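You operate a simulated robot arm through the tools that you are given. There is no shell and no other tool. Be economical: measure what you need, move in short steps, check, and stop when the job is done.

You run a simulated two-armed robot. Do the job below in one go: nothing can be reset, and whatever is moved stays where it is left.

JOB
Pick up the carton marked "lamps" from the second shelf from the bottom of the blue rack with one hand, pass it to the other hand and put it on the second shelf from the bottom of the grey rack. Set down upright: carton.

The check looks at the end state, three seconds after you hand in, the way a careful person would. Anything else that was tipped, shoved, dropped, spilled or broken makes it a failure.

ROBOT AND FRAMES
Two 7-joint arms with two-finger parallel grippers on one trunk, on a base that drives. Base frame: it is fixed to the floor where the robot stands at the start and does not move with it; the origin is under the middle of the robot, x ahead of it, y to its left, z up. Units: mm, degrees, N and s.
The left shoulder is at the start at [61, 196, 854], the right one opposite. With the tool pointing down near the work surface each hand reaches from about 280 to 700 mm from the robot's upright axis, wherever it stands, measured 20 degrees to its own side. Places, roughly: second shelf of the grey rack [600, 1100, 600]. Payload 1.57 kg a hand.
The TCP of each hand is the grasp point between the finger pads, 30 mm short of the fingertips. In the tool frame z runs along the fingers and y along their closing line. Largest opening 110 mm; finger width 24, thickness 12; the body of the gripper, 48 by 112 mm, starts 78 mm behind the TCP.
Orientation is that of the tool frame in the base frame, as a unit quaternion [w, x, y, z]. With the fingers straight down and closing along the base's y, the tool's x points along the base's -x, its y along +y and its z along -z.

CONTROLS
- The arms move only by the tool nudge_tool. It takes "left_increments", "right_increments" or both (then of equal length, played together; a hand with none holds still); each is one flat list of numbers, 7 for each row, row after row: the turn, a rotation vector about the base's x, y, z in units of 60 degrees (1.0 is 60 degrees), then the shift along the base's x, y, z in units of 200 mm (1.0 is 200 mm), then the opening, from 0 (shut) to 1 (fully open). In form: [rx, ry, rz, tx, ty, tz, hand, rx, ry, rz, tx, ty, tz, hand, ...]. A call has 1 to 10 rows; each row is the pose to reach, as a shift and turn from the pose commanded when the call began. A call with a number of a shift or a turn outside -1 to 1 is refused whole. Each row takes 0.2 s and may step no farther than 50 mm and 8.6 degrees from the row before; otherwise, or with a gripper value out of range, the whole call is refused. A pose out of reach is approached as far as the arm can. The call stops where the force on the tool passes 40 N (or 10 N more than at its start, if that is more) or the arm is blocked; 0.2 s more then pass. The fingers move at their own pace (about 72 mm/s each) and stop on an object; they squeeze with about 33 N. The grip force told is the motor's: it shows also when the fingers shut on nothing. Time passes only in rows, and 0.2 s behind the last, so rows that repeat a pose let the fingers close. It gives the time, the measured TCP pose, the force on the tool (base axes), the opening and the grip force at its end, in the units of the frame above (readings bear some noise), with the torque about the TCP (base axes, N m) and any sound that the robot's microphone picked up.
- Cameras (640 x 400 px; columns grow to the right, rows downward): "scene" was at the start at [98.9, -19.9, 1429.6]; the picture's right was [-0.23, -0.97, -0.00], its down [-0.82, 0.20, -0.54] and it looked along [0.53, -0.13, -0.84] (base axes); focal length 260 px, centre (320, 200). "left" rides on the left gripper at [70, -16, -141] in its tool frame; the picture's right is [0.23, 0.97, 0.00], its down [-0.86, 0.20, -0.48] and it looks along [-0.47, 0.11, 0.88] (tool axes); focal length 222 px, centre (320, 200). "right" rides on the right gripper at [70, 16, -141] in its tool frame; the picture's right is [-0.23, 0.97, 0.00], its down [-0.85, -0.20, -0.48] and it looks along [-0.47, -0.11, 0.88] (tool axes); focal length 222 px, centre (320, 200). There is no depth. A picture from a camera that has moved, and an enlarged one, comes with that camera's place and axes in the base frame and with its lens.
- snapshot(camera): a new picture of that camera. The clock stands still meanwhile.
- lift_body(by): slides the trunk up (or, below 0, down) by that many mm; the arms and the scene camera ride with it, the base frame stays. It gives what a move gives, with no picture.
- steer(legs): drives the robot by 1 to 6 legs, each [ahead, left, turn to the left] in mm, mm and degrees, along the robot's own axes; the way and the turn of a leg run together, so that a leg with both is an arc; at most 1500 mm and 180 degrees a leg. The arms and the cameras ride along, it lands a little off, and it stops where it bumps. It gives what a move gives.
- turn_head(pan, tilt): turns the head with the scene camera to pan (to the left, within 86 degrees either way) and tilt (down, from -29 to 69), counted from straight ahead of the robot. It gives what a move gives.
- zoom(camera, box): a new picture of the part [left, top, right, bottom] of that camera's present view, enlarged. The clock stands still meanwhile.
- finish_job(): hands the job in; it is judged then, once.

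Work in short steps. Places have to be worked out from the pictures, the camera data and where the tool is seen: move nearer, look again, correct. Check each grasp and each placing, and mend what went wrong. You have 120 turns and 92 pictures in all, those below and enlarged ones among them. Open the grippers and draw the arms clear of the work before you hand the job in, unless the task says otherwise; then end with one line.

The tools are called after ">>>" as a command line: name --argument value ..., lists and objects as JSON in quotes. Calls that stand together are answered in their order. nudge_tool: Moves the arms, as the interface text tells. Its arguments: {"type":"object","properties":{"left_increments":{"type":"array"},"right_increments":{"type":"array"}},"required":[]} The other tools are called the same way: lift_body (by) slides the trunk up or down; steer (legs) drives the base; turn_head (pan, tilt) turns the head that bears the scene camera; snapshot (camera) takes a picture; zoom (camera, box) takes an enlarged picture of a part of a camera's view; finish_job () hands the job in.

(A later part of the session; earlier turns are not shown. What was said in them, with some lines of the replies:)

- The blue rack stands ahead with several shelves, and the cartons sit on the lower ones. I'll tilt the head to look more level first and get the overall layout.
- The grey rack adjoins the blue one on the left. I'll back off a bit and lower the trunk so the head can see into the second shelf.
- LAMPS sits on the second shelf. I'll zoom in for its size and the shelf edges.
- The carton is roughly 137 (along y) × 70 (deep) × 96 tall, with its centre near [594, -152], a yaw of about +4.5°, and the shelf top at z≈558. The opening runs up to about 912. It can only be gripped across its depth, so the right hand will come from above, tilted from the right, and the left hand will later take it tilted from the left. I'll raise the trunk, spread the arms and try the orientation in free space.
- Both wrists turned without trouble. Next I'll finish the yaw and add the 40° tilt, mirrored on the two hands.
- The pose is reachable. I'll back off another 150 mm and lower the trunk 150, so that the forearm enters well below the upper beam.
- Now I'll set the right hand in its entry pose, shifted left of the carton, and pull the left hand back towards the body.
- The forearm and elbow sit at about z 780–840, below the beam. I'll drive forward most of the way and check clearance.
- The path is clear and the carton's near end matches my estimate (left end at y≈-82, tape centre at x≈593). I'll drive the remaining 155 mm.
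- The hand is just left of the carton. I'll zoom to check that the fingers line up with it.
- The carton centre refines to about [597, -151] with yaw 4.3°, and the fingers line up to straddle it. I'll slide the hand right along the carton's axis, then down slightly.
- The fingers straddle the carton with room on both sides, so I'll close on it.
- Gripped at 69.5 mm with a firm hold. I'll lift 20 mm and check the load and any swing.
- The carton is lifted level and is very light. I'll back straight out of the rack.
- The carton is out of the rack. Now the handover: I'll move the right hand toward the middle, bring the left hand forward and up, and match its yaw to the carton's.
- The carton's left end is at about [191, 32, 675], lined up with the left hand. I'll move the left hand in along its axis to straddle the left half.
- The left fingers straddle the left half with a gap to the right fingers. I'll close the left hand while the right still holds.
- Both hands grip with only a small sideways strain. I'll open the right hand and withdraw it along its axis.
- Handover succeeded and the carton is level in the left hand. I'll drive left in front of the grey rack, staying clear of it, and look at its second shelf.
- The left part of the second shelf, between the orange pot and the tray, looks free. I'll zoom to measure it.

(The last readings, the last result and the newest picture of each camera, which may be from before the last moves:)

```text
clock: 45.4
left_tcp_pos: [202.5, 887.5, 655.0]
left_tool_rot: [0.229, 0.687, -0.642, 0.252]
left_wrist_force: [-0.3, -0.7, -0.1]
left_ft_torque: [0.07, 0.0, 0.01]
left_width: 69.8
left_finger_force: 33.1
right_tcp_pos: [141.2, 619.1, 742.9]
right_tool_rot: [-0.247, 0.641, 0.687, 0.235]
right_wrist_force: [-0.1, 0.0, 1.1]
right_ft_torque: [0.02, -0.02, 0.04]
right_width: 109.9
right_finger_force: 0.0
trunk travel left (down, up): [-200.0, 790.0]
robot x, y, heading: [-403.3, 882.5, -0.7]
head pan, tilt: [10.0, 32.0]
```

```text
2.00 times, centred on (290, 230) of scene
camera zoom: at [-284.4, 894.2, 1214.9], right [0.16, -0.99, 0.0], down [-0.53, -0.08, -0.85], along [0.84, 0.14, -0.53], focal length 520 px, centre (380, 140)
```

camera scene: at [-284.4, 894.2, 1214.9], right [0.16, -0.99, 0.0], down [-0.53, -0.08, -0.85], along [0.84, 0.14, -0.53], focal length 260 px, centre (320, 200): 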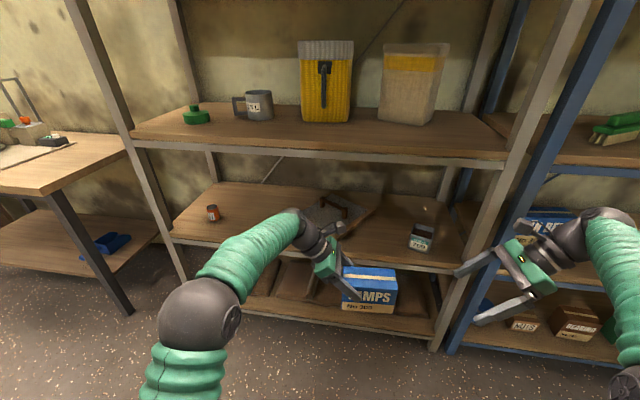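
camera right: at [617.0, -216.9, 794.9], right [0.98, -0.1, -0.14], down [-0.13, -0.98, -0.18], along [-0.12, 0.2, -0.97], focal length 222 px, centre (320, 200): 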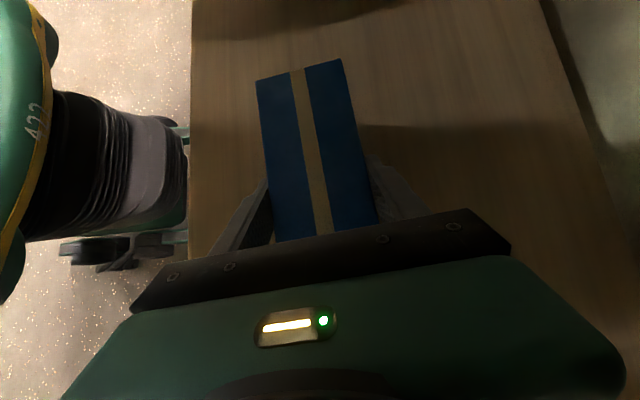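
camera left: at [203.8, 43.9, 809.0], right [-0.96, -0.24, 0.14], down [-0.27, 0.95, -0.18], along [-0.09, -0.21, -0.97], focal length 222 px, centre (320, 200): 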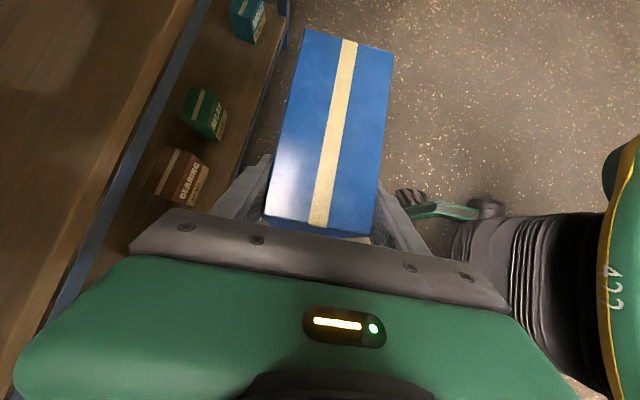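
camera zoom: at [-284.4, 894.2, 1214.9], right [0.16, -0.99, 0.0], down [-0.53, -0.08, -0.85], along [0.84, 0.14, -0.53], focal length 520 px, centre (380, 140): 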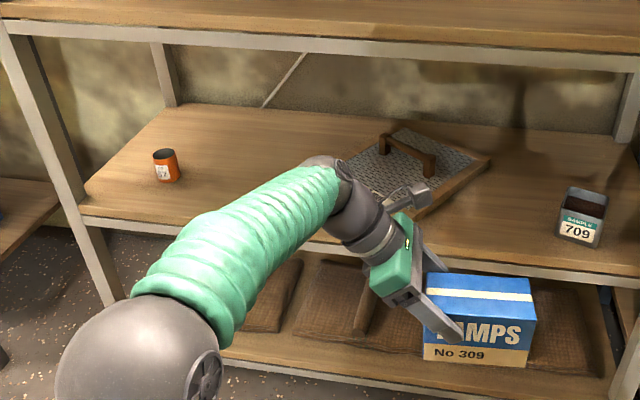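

The free zone on the grey shelf is y≈1190–1450, between the tray's left corner and the orange pot. I plan to set the carton at about [540, 1300]. First I'll drive left, retract the right arm and reach the left hand further left.

>>> steer --legs '[[0, 300, 0.7]]'

>>> nudge_tool --left_increments '[0, 0, -0.01, 0, 0.12, 0.01, 0, 0, 0, -0.02, 0, 0.24, 0.02, 0, 0, 0, -0.03, 0, 0.36, 0.03, 0, 0, 0, -0.04, 0, 0.48, 0.04, 0, 0, 0, -0.05, 0, 0.6, 0.05, 0, 0, 0, -0.06, 0, 0.7, 0.06, 0]' --right_increments '[0, 0, 0, -0.16, -0.05, 0, 1, 0, 0, 0, -0.32, -0.1, 0, 1, 0, 0, 0, -0.48, -0.15, 0, 1, 0, 0, 0, -0.64, -0.2, 0, 1, 0, 0, 0, -0.8, -0.25, 0, 1, 0, 0, 0, -0.96, -0.3, 0, 1]'

>>> turn_head --pan 15 --tilt 30

>>> snapshot --camera "scene"

>>> snapshot --camera "left"

```text
clock: 47.5
left_tcp_pos: [205.2, 1196.4, 655.3]
left_tool_rot: [0.228, 0.69, -0.639, 0.252]
left_wrist_force: [0.9, 0.2, -0.2]
left_ft_torque: [0.06, 0.05, 0.0]
left_width: 69.8
left_finger_force: 33.3
right_tcp_pos: [146.4, 925.5, 743.1]
right_tool_rot: [-0.249, 0.639, 0.689, 0.235]
right_wrist_force: [-0.6, 0.1, -1.5]
right_ft_torque: [-0.01, 0.01, -0.01]
right_width: 109.9
right_finger_force: 0.1
trunk travel left (down, up): [-200.0, 790.0]
robot x, y, heading: [-402.8, 1190.1, -0.4]
head pan, tilt: [10.0, 32.0]
```

```text
clock: 48.9
left_tcp_pos: [206.8, 1337.3, 669.5]
left_tool_rot: [0.236, 0.669, -0.66, 0.246]
left_wrist_force: [0.0, -0.4, -2.3]
left_ft_torque: [0.1, 0.03, -0.01]
left_width: 69.5
left_finger_force: 32.7
right_tcp_pos: [-46.8, 869.9, 745.3]
right_tool_rot: [-0.246, 0.64, 0.689, 0.234]
right_wrist_force: [0.4, -0.5, -0.3]
right_ft_torque: [-0.04, -0.02, 0.01]
right_width: 110.0
right_finger_force: 0.1
trunk travel left (down, up): [-200.0, 790.0]
robot x, y, heading: [-404.8, 1190.7, -0.3]
head pan, tilt: [10.0, 32.0]
```

```text
clock: 49.5
left_tcp_pos: [206.4, 1336.8, 669.5]
left_tool_rot: [0.237, 0.668, -0.661, 0.246]
left_wrist_force: [0.5, 0.2, -1.5]
left_ft_torque: [0.1, -0.01, 0.0]
left_width: 69.9
left_finger_force: 33.5
right_tcp_pos: [-46.0, 868.9, 744.9]
right_tool_rot: [-0.246, 0.64, 0.689, 0.234]
right_wrist_force: [0.0, -0.4, -0.2]
right_ft_torque: [0.02, -0.01, 0.01]
right_width: 110.2
right_finger_force: 0.0
trunk travel left (down, up): [-200.0, 790.0]
robot x, y, heading: [-401.8, 1188.6, -0.5]
head pan, tilt: [15.0, 30.0]
```

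```text
62 pictures are left
camera scene: at [-282.7, 1209.3, 1218.1], right [0.25, -0.97, 0.0], down [-0.49, -0.13, -0.86], along [0.84, 0.22, -0.5], focal length 260 px, centre (320, 200)
```

scene: 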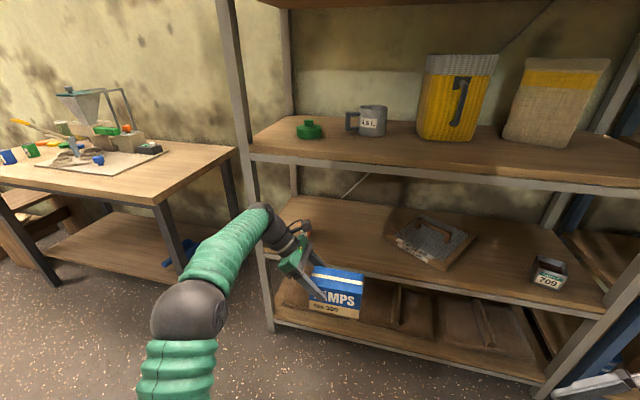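

```text
61 pictures are left
camera left: at [222.0, 1373.4, 824.0], right [-0.97, -0.19, 0.14], down [-0.21, 0.96, -0.18], along [-0.1, -0.21, -0.97], focal length 222 px, centre (320, 200)
```

left: 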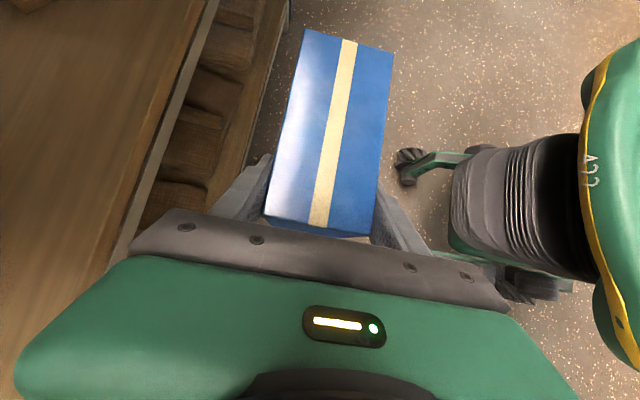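

The tray's left corner is at about [576, 1153], and the rack's left post is at y≈1597, leaving roughly 45 mm beside the forearm. I'll shift 20 mm right while driving in partway, then check.

>>> steer --legs '[[0, -20, 0.4], [210, 0, 0]]'

>>> turn_head --pan 25 --tilt 35

>>> snapshot --camera "scene"

>>> snapshot --camera "left"

```text
clock: 51.6
left_tcp_pos: [417.8, 1321.0, 668.3]
left_tool_rot: [0.237, 0.67, -0.66, 0.245]
left_wrist_force: [0.6, 0.4, -3.0]
left_ft_torque: [0.07, 0.04, -0.04]
left_width: 69.6
left_finger_force: 33.3
right_tcp_pos: [165.3, 851.3, 743.6]
right_tool_rot: [-0.248, 0.638, 0.691, 0.233]
right_wrist_force: [0.0, 0.5, 0.0]
right_ft_torque: [0.0, 0.05, 0.02]
right_width: 109.8
right_finger_force: 0.0
trunk travel left (down, up): [-200.0, 790.0]
robot x, y, heading: [-194.4, 1168.5, -0.4]
head pan, tilt: [15.0, 30.0]
```

```text
clock: 52.3
left_tcp_pos: [416.2, 1320.1, 669.9]
left_tool_rot: [0.236, 0.67, -0.659, 0.248]
left_wrist_force: [-0.2, -0.4, -1.6]
left_ft_torque: [0.1, 0.04, -0.01]
left_width: 69.8
left_finger_force: 33.5
right_tcp_pos: [163.5, 850.4, 743.9]
right_tool_rot: [-0.247, 0.638, 0.691, 0.235]
right_wrist_force: [0.1, -0.1, -0.9]
right_ft_torque: [-0.01, 0.02, 0.02]
right_width: 109.9
right_finger_force: 0.1
trunk travel left (down, up): [-200.0, 790.0]
robot x, y, heading: [-193.2, 1167.4, -0.1]
head pan, tilt: [25.0, 35.0]
```

```text
60 pictures are left
camera scene: at [-79.8, 1203.6, 1210.4], right [0.42, -0.91, 0.0], down [-0.52, -0.24, -0.82], along [0.74, 0.34, -0.58], focal length 260 px, centre (320, 200)
```

scene: 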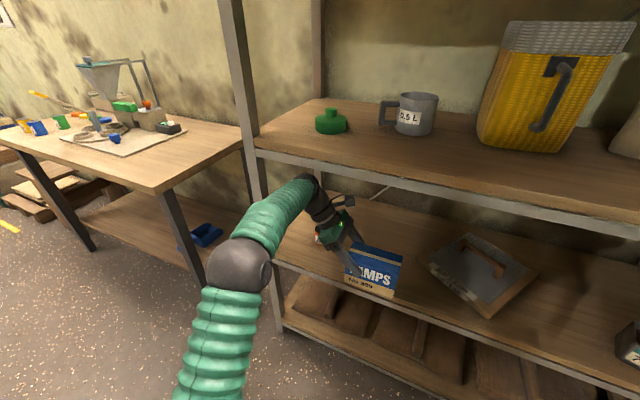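

```text
59 pictures are left
camera left: at [430.8, 1356.1, 824.6], right [-0.97, -0.19, 0.14], down [-0.22, 0.96, -0.18], along [-0.09, -0.21, -0.97], focal length 222 px, centre (320, 200)
```

left: 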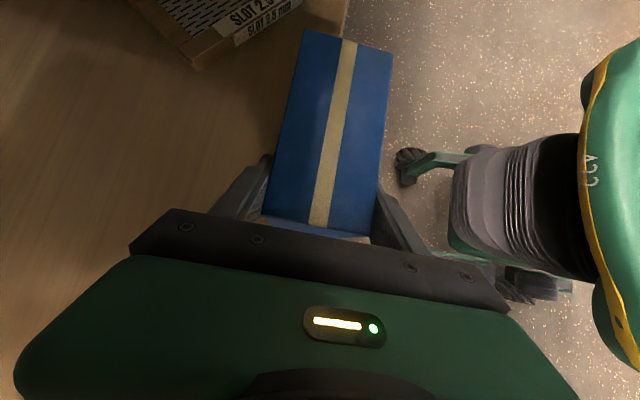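

Clearances look good. The tray corner is at about [585, 1170] and the carton's right end will be near y≈1212. I'll drive in 108 mm more.

>>> steer --legs '[[108, 0, 0]]'

>>> snapshot --camera "scene"

>>> snapshot --camera "left"

```text
clock: 53.5
left_tcp_pos: [525.1, 1323.0, 669.3]
left_tool_rot: [0.235, 0.672, -0.658, 0.247]
left_wrist_force: [-0.7, -0.4, -2.5]
left_ft_torque: [0.07, 0.05, 0.0]
left_width: 69.7
left_finger_force: 33.2
right_tcp_pos: [276.8, 853.2, 744.8]
right_tool_rot: [-0.249, 0.635, 0.693, 0.233]
right_wrist_force: [0.8, 0.5, 0.2]
right_ft_torque: [-0.01, -0.02, -0.01]
right_width: 110.3
right_finger_force: 0.0
trunk travel left (down, up): [-200.0, 790.0]
robot x, y, heading: [-80.6, 1164.3, 0.1]
head pan, tilt: [25.0, 35.0]
```

```text
58 pictures are left
camera scene: at [31.2, 1204.3, 1210.2], right [0.42, -0.91, 0.0], down [-0.52, -0.24, -0.82], along [0.74, 0.35, -0.58], focal length 260 px, centre (320, 200)
```

scene: 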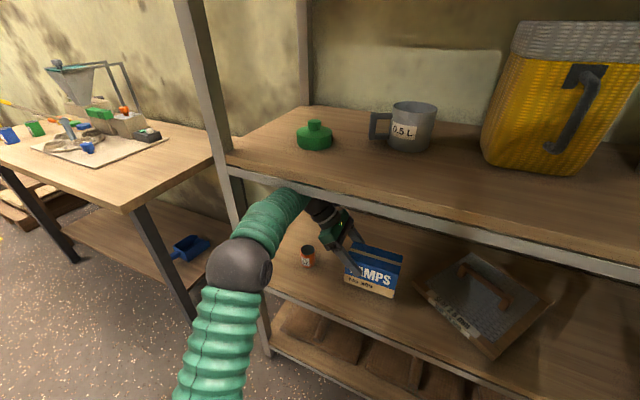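

```text
57 pictures are left
camera left: at [540.5, 1359.8, 823.5], right [-0.97, -0.2, 0.14], down [-0.22, 0.96, -0.18], along [-0.1, -0.21, -0.97], focal length 222 px, centre (320, 200)
```

left: 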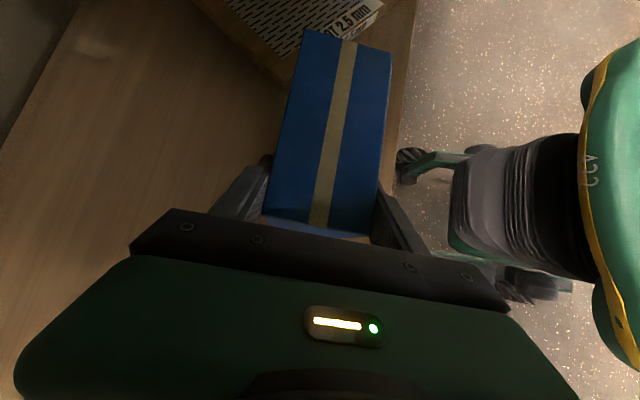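

There is a comfortable gap to both tray and pot. I'll lower gently, first 22 mm and then in fine steps until contact shows.

>>> nudge_tool --left_increments '[0, 0, 0, 0, 0, -0.04, 0, 0, 0, 0, 0, 0, -0.08, 0, 0, 0, 0, 0, 0, -0.11, 0]'

>>> zoom --camera "scene" --box '[280, 200, 440, 300]'

```text
clock: 54.3
left_tcp_pos: [523.6, 1324.6, 647.0]
left_tool_rot: [0.235, 0.671, -0.658, 0.247]
left_wrist_force: [-0.1, 0.2, -1.6]
left_ft_torque: [0.09, 0.01, -0.01]
left_width: 69.5
left_finger_force: 32.8
right_tcp_pos: [274.6, 852.5, 744.8]
right_tool_rot: [-0.248, 0.636, 0.692, 0.234]
right_wrist_force: [0.4, 0.2, -0.3]
right_ft_torque: [-0.03, -0.03, -0.02]
right_width: 110.0
right_finger_force: 0.1
trunk travel left (down, up): [-200.0, 790.0]
robot x, y, heading: [-80.6, 1170.9, 0.0]
head pan, tilt: [25.0, 35.0]
```

```text
4.00 times, centred on (360, 250) of scene
camera zoom: at [29.8, 1204.3, 1210.4], right [0.42, -0.91, 0.0], down [-0.52, -0.24, -0.82], along [0.74, 0.35, -0.58], focal length 1041 px, centre (160, 0)
```

zoom: 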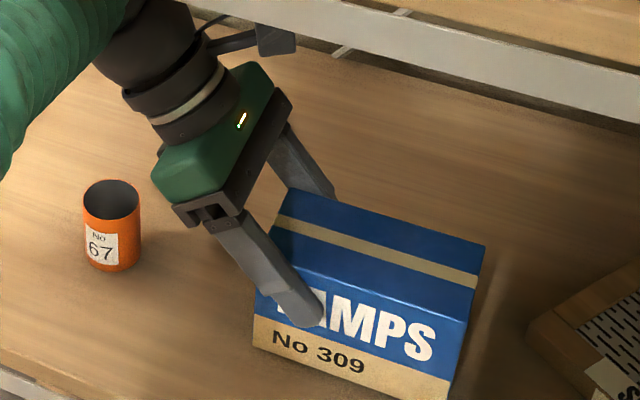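

Still in the air and well placed. I'll go on down in 2 mm rows.

>>> nudge_tool --left_increments '[0, 0, 0, 0, 0, -0.01, 0, 0, 0, 0, 0, 0, -0.02, 0, 0, 0, 0, 0, 0, -0.03, 0, 0, 0, 0, 0, 0, -0.04, 0]'

>>> nudge_tool --left_increments '[0, 0, 0, 0, 0, -0.01, 0, 0, 0, 0, 0, 0, -0.015, 0]'

```text
clock: 55.3
left_tcp_pos: [524.7, 1323.0, 639.8]
left_tool_rot: [0.234, 0.671, -0.658, 0.248]
left_wrist_force: [-0.1, -0.2, -1.4]
left_ft_torque: [0.08, 0.03, -0.02]
left_width: 69.9
left_finger_force: 33.1
right_tcp_pos: [275.4, 852.1, 745.6]
right_tool_rot: [-0.247, 0.636, 0.693, 0.233]
right_wrist_force: [0.2, -0.1, 0.3]
right_ft_torque: [0.02, -0.02, -0.04]
right_width: 110.2
right_finger_force: 0.0
trunk travel left (down, up): [-200.0, 790.0]
robot x, y, heading: [-81.5, 1172.4, -0.1]
head pan, tilt: [25.0, 35.0]
```

```text
clock: 55.9
left_tcp_pos: [522.9, 1322.6, 637.0]
left_tool_rot: [0.235, 0.671, -0.658, 0.248]
left_wrist_force: [-0.1, -0.6, -2.0]
left_ft_torque: [0.07, -0.01, -0.04]
left_width: 69.8
left_finger_force: 32.8
right_tcp_pos: [275.0, 852.4, 746.3]
right_tool_rot: [-0.247, 0.635, 0.693, 0.235]
right_wrist_force: [0.0, -0.3, 0.1]
right_ft_torque: [0.01, -0.01, -0.02]
right_width: 110.3
right_finger_force: 0.1
trunk travel left (down, up): [-200.0, 790.0]
robot x, y, heading: [-78.6, 1170.1, 0.3]
head pan, tilt: [25.0, 35.0]
```

No contact yet, so I'll keep going down in small steps.

>>> nudge_tool --left_increments '[0, 0, 0, 0, 0, -0.01, 0, 0, 0, 0, 0, 0, -0.015, 0]'

>>> nudge_tool --left_increments '[0, 0, 0, 0, 0, -0.01, 0, 0, 0, 0, 0, 0, -0.01, 0]'

>>> zoom --camera "scene" --box '[280, 220, 440, 320]'

```text
clock: 56.5
left_tcp_pos: [525.0, 1324.3, 635.2]
left_tool_rot: [0.235, 0.672, -0.657, 0.248]
left_wrist_force: [0.6, 0.1, -2.3]
left_ft_torque: [0.09, -0.02, -0.01]
left_width: 69.6
left_finger_force: 33.2
right_tcp_pos: [274.8, 852.9, 744.5]
right_tool_rot: [-0.247, 0.636, 0.693, 0.234]
right_wrist_force: [0.1, 0.3, 0.0]
right_ft_torque: [0.02, 0.03, 0.02]
right_width: 110.0
right_finger_force: 0.1
trunk travel left (down, up): [-200.0, 790.0]
robot x, y, heading: [-82.4, 1166.1, 0.1]
head pan, tilt: [25.0, 35.0]
```

```text
clock: 57.1
left_tcp_pos: [524.6, 1322.5, 631.1]
left_tool_rot: [0.235, 0.671, -0.658, 0.247]
left_wrist_force: [0.2, 0.3, -0.4]
left_ft_torque: [-0.02, 0.07, -0.04]
left_width: 69.5
left_finger_force: 33.2
right_tcp_pos: [275.0, 853.1, 745.9]
right_tool_rot: [-0.246, 0.636, 0.692, 0.235]
right_wrist_force: [0.8, 0.7, -0.1]
right_ft_torque: [0.0, 0.02, -0.02]
right_width: 110.0
right_finger_force: 0.2
trunk travel left (down, up): [-200.0, 790.0]
robot x, y, heading: [-80.6, 1167.5, -0.0]
head pan, tilt: [25.0, 35.0]
```

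```text
4.00 times, centred on (360, 270) of scene
camera zoom: at [29.5, 1204.3, 1210.4], right [0.42, -0.91, 0.0], down [-0.52, -0.24, -0.82], along [0.74, 0.35, -0.58], focal length 1041 px, centre (160, -80)
```

zoom: 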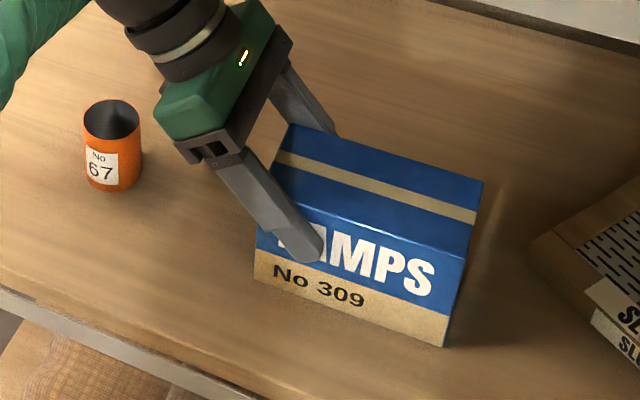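

The load is leaving the wrist and the torque has changed, so contact is starting. I'll press down 2 mm more to confirm.

>>> nudge_tool --left_increments '[0, 0, 0, 0, 0, -0.01, 0, 0, 0, 0, 0, 0, -0.01, 0]'

```text
clock: 57.7
left_tcp_pos: [523.0, 1322.9, 631.9]
left_tool_rot: [0.233, 0.671, -0.658, 0.249]
left_wrist_force: [3.2, 2.3, 7.5]
left_ft_torque: [-0.34, 0.06, 0.15]
left_width: 69.5
left_finger_force: 33.0
right_tcp_pos: [273.9, 852.0, 745.8]
right_tool_rot: [-0.247, 0.635, 0.693, 0.234]
right_wrist_force: [-0.6, -0.1, -0.4]
right_ft_torque: [0.01, -0.02, -0.01]
right_width: 110.2
right_finger_force: 0.0
trunk travel left (down, up): [-200.0, 790.0]
robot x, y, heading: [-80.0, 1169.9, 0.3]
head pan, tilt: [25.0, 35.0]
```

The carton is seated. I'll open the left hand and check nothing shifts.

>>> nudge_tool --left_increments '[0, 0, 0, 0, 0, 0, 1, 0, 0, 0, 0, 0, 0, 1, 0, 0, 0, 0, 0, 0, 1]'

>>> snapshot --camera "left"

>>> zoom --camera "scene" --box '[280, 220, 440, 320]'

```text
clock: 58.5
left_tcp_pos: [523.4, 1322.3, 630.4]
left_tool_rot: [0.234, 0.672, -0.657, 0.249]
left_wrist_force: [-0.2, -0.6, -0.7]
left_ft_torque: [-0.02, -0.02, -0.02]
left_width: 110.0
left_finger_force: 0.1
right_tcp_pos: [274.1, 853.1, 744.9]
right_tool_rot: [-0.247, 0.636, 0.693, 0.234]
right_wrist_force: [-1.2, 0.4, -0.7]
right_ft_torque: [-0.03, 0.0, 0.0]
right_width: 110.0
right_finger_force: 0.0
trunk travel left (down, up): [-200.0, 790.0]
robot x, y, heading: [-84.5, 1170.3, -0.0]
head pan, tilt: [25.0, 35.0]
```

```text
54 pictures are left
camera left: at [538.0, 1359.3, 785.5], right [-0.97, -0.2, 0.13], down [-0.22, 0.96, -0.18], along [-0.09, -0.21, -0.97], focal length 222 px, centre (320, 200)
```

left: 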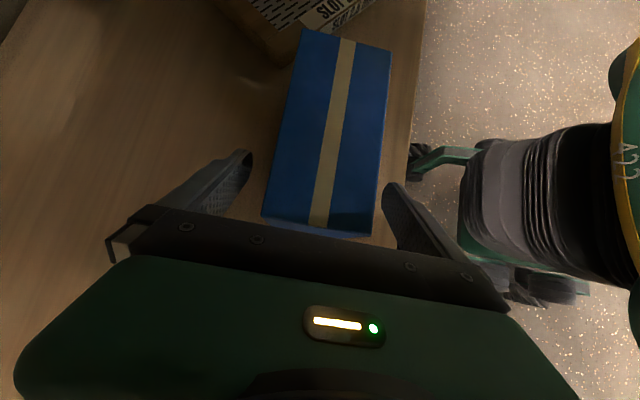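

```text
4.00 times, centred on (360, 270) of scene
camera zoom: at [29.3, 1204.2, 1210.4], right [0.42, -0.91, 0.0], down [-0.52, -0.24, -0.82], along [0.74, 0.35, -0.58], focal length 1041 px, centre (160, -80)
```

zoom: 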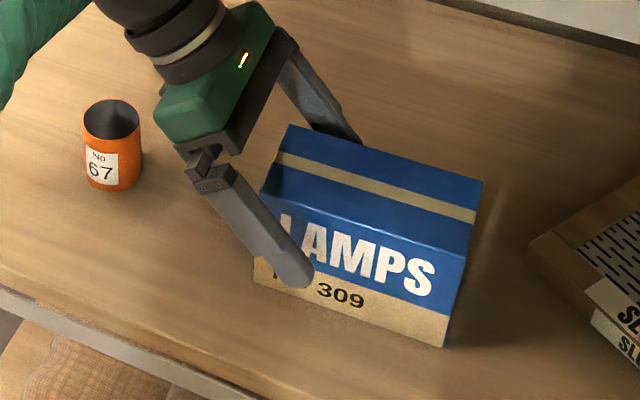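

The fingers are free. To clear the carton while staying away from the left post, I'll slide left past its end with a slight rise, then bring the hand more upright by 15°.

>>> nudge_tool --left_increments '[0, 0, 0, 0, 0.08, 0.03, 1, 0, 0, 0, 0, 0.16, 0.06, 1, 0, 0, 0, 0, 0.24, 0.09, 1, 0.06, 0, 0, 0, 0.29, 0.11, 1, 0.125, 0, 0, 0, 0.3, 0.12, 1, 0.19, 0, 0, 0, 0.3, 0.12, 1, 0.25, 0, 0, 0, 0.3, 0.12, 1]'

>>> snapshot --camera "left"

>>> snapshot --camera "scene"

```text
clock: 60.1
left_tcp_pos: [523.5, 1383.5, 653.5]
left_tool_rot: [0.144, 0.696, -0.685, 0.16]
left_wrist_force: [-0.1, -0.5, 0.4]
left_ft_torque: [-0.01, 0.0, -0.02]
left_width: 109.9
left_finger_force: 0.0
right_tcp_pos: [274.3, 853.0, 745.6]
right_tool_rot: [-0.247, 0.635, 0.693, 0.234]
right_wrist_force: [-0.7, -0.2, -0.1]
right_ft_torque: [0.0, -0.02, -0.03]
right_width: 109.9
right_finger_force: 0.0
trunk travel left (down, up): [-200.0, 790.0]
robot x, y, heading: [-81.5, 1166.0, 0.1]
head pan, tilt: [25.0, 35.0]
```

```text
52 pictures are left
camera left: at [538.4, 1379.1, 813.7], right [-0.97, -0.23, 0.08], down [-0.22, 0.97, 0.07], along [-0.09, 0.05, -0.99], focal length 222 px, centre (320, 200)
```

left: 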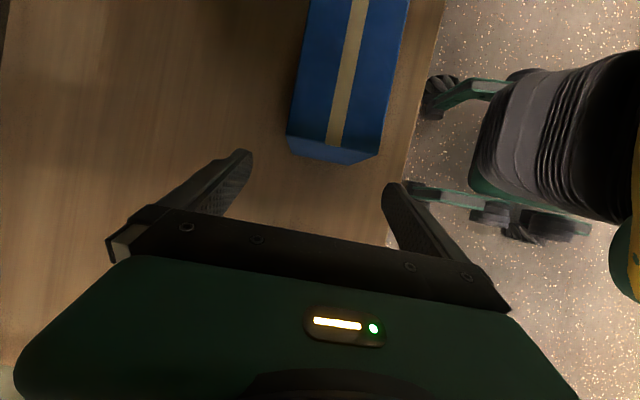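

```text
51 pictures are left
camera scene: at [29.2, 1203.9, 1210.5], right [0.42, -0.91, 0.0], down [-0.52, -0.24, -0.82], along [0.74, 0.35, -0.57], focal length 260 px, centre (320, 200)
```

scene: 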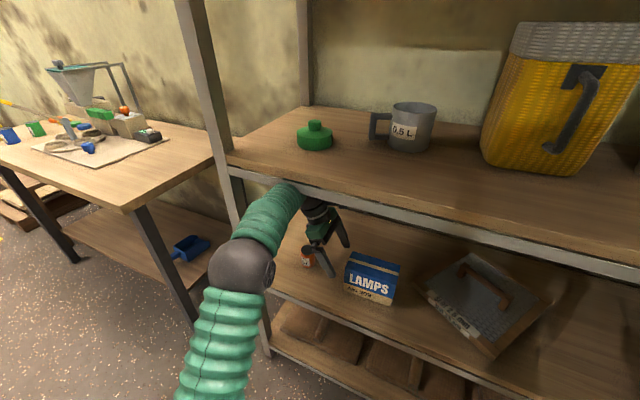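

The hand is clear of the carton's end by about 15 mm. I'll add 8 mm more margin and then back straight out.

>>> nudge_tool --left_increments '[0, 0, 0, 0, 0.04, 0.02, 1]'

>>> steer --legs '[[-350, 0, 0]]'

>>> snapshot --camera "scene"

```text
clock: 60.5
left_tcp_pos: [524.5, 1393.3, 659.3]
left_tool_rot: [0.144, 0.696, -0.685, 0.16]
left_wrist_force: [-0.9, -0.5, 0.3]
left_ft_torque: [-0.01, 0.02, 0.02]
left_width: 110.0
left_finger_force: 0.1
right_tcp_pos: [274.8, 852.4, 745.6]
right_tool_rot: [-0.247, 0.636, 0.693, 0.234]
right_wrist_force: [0.5, -0.7, 0.2]
right_ft_torque: [0.01, 0.0, 0.01]
right_width: 110.0
right_finger_force: 0.0
trunk travel left (down, up): [-200.0, 790.0]
robot x, y, heading: [-82.4, 1168.9, 0.3]
head pan, tilt: [25.0, 35.0]
```

```text
clock: 62.8
left_tcp_pos: [169.0, 1386.9, 658.4]
left_tool_rot: [0.145, 0.693, -0.688, 0.159]
left_wrist_force: [0.1, -1.0, -0.9]
left_ft_torque: [0.01, -0.02, 0.01]
left_width: 110.1
left_finger_force: 0.1
right_tcp_pos: [-85.1, 851.0, 745.7]
right_tool_rot: [-0.246, 0.639, 0.69, 0.235]
right_wrist_force: [-0.5, -0.7, 0.5]
right_ft_torque: [0.03, -0.02, 0.0]
right_width: 110.0
right_finger_force: 0.1
trunk travel left (down, up): [-200.0, 790.0]
robot x, y, heading: [-440.0, 1172.9, -0.7]
head pan, tilt: [25.0, 35.0]
```

```text
50 pictures are left
camera scene: at [-327.7, 1204.1, 1210.5], right [0.41, -0.91, 0.0], down [-0.52, -0.24, -0.82], along [0.74, 0.34, -0.57], focal length 260 px, centre (320, 200)
```

scene: 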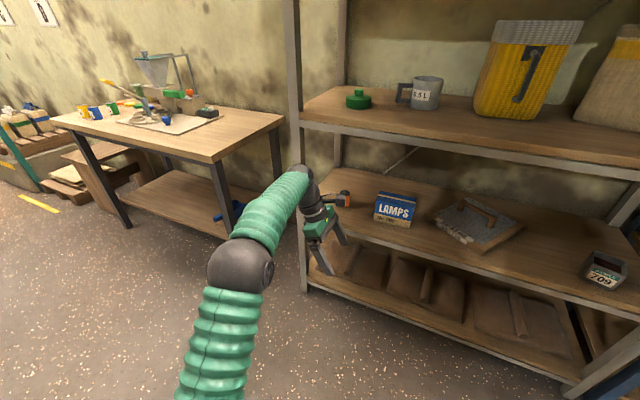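

The carton stands on the shelf and the arm is out. I'll zoom to confirm the pot and carton are undisturbed.

>>> zoom --camera "scene" --box '[300, 160, 460, 260]'

>>> turn_head --pan -40 --tilt 25

>>> snapshot --camera "scene"

```text
4.00 times, centred on (380, 210) of scene
camera zoom: at [-327.7, 1204.1, 1210.5], right [0.41, -0.91, 0.0], down [-0.52, -0.24, -0.82], along [0.74, 0.34, -0.57], focal length 1041 px, centre (80, 160)
```

zoom: 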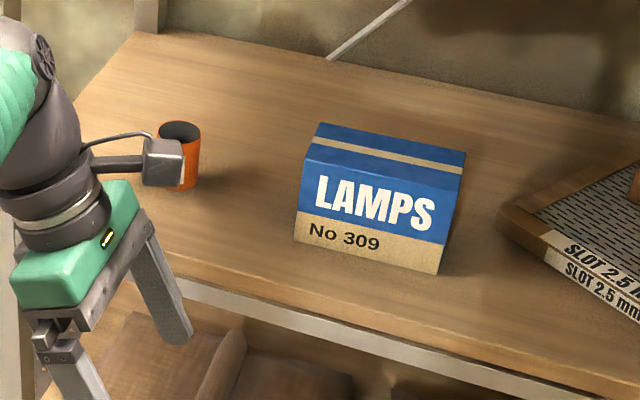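

```text
clock: 64.1
left_tcp_pos: [169.8, 1386.5, 659.3]
left_tool_rot: [0.145, 0.693, -0.689, 0.159]
left_wrist_force: [0.5, 0.2, -0.8]
left_ft_torque: [-0.01, 0.01, -0.01]
left_width: 109.9
left_finger_force: 0.1
right_tcp_pos: [-86.1, 849.3, 745.6]
right_tool_rot: [-0.246, 0.639, 0.69, 0.236]
right_wrist_force: [0.0, 0.7, 0.3]
right_ft_torque: [-0.01, -0.02, -0.02]
right_width: 109.9
right_finger_force: 0.1
trunk travel left (down, up): [-200.0, 790.0]
robot x, y, heading: [-436.4, 1171.2, -0.4]
head pan, tilt: [-40.0, 25.0]
```

```text
48 pictures are left
camera scene: at [-336.8, 1107.8, 1226.2], right [-0.65, -0.76, 0.0], down [-0.32, 0.27, -0.91], along [0.69, -0.59, -0.42], focal length 260 px, centre (320, 200)
```

scene: 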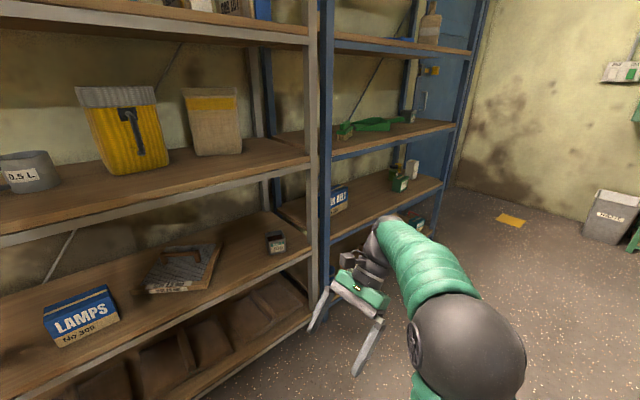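

Everything is upright, the carton is on the grey rack's second shelf, the hands are open and the arms are clear. I'll hand the job in.

>>> finish_job

```text
The job is handed in.
```

The "lamps" carton was picked up with the right hand, passed to the left, and set down upright on the second shelf from the bottom of the grey rack; nothing else was seen to move in the final pictures.
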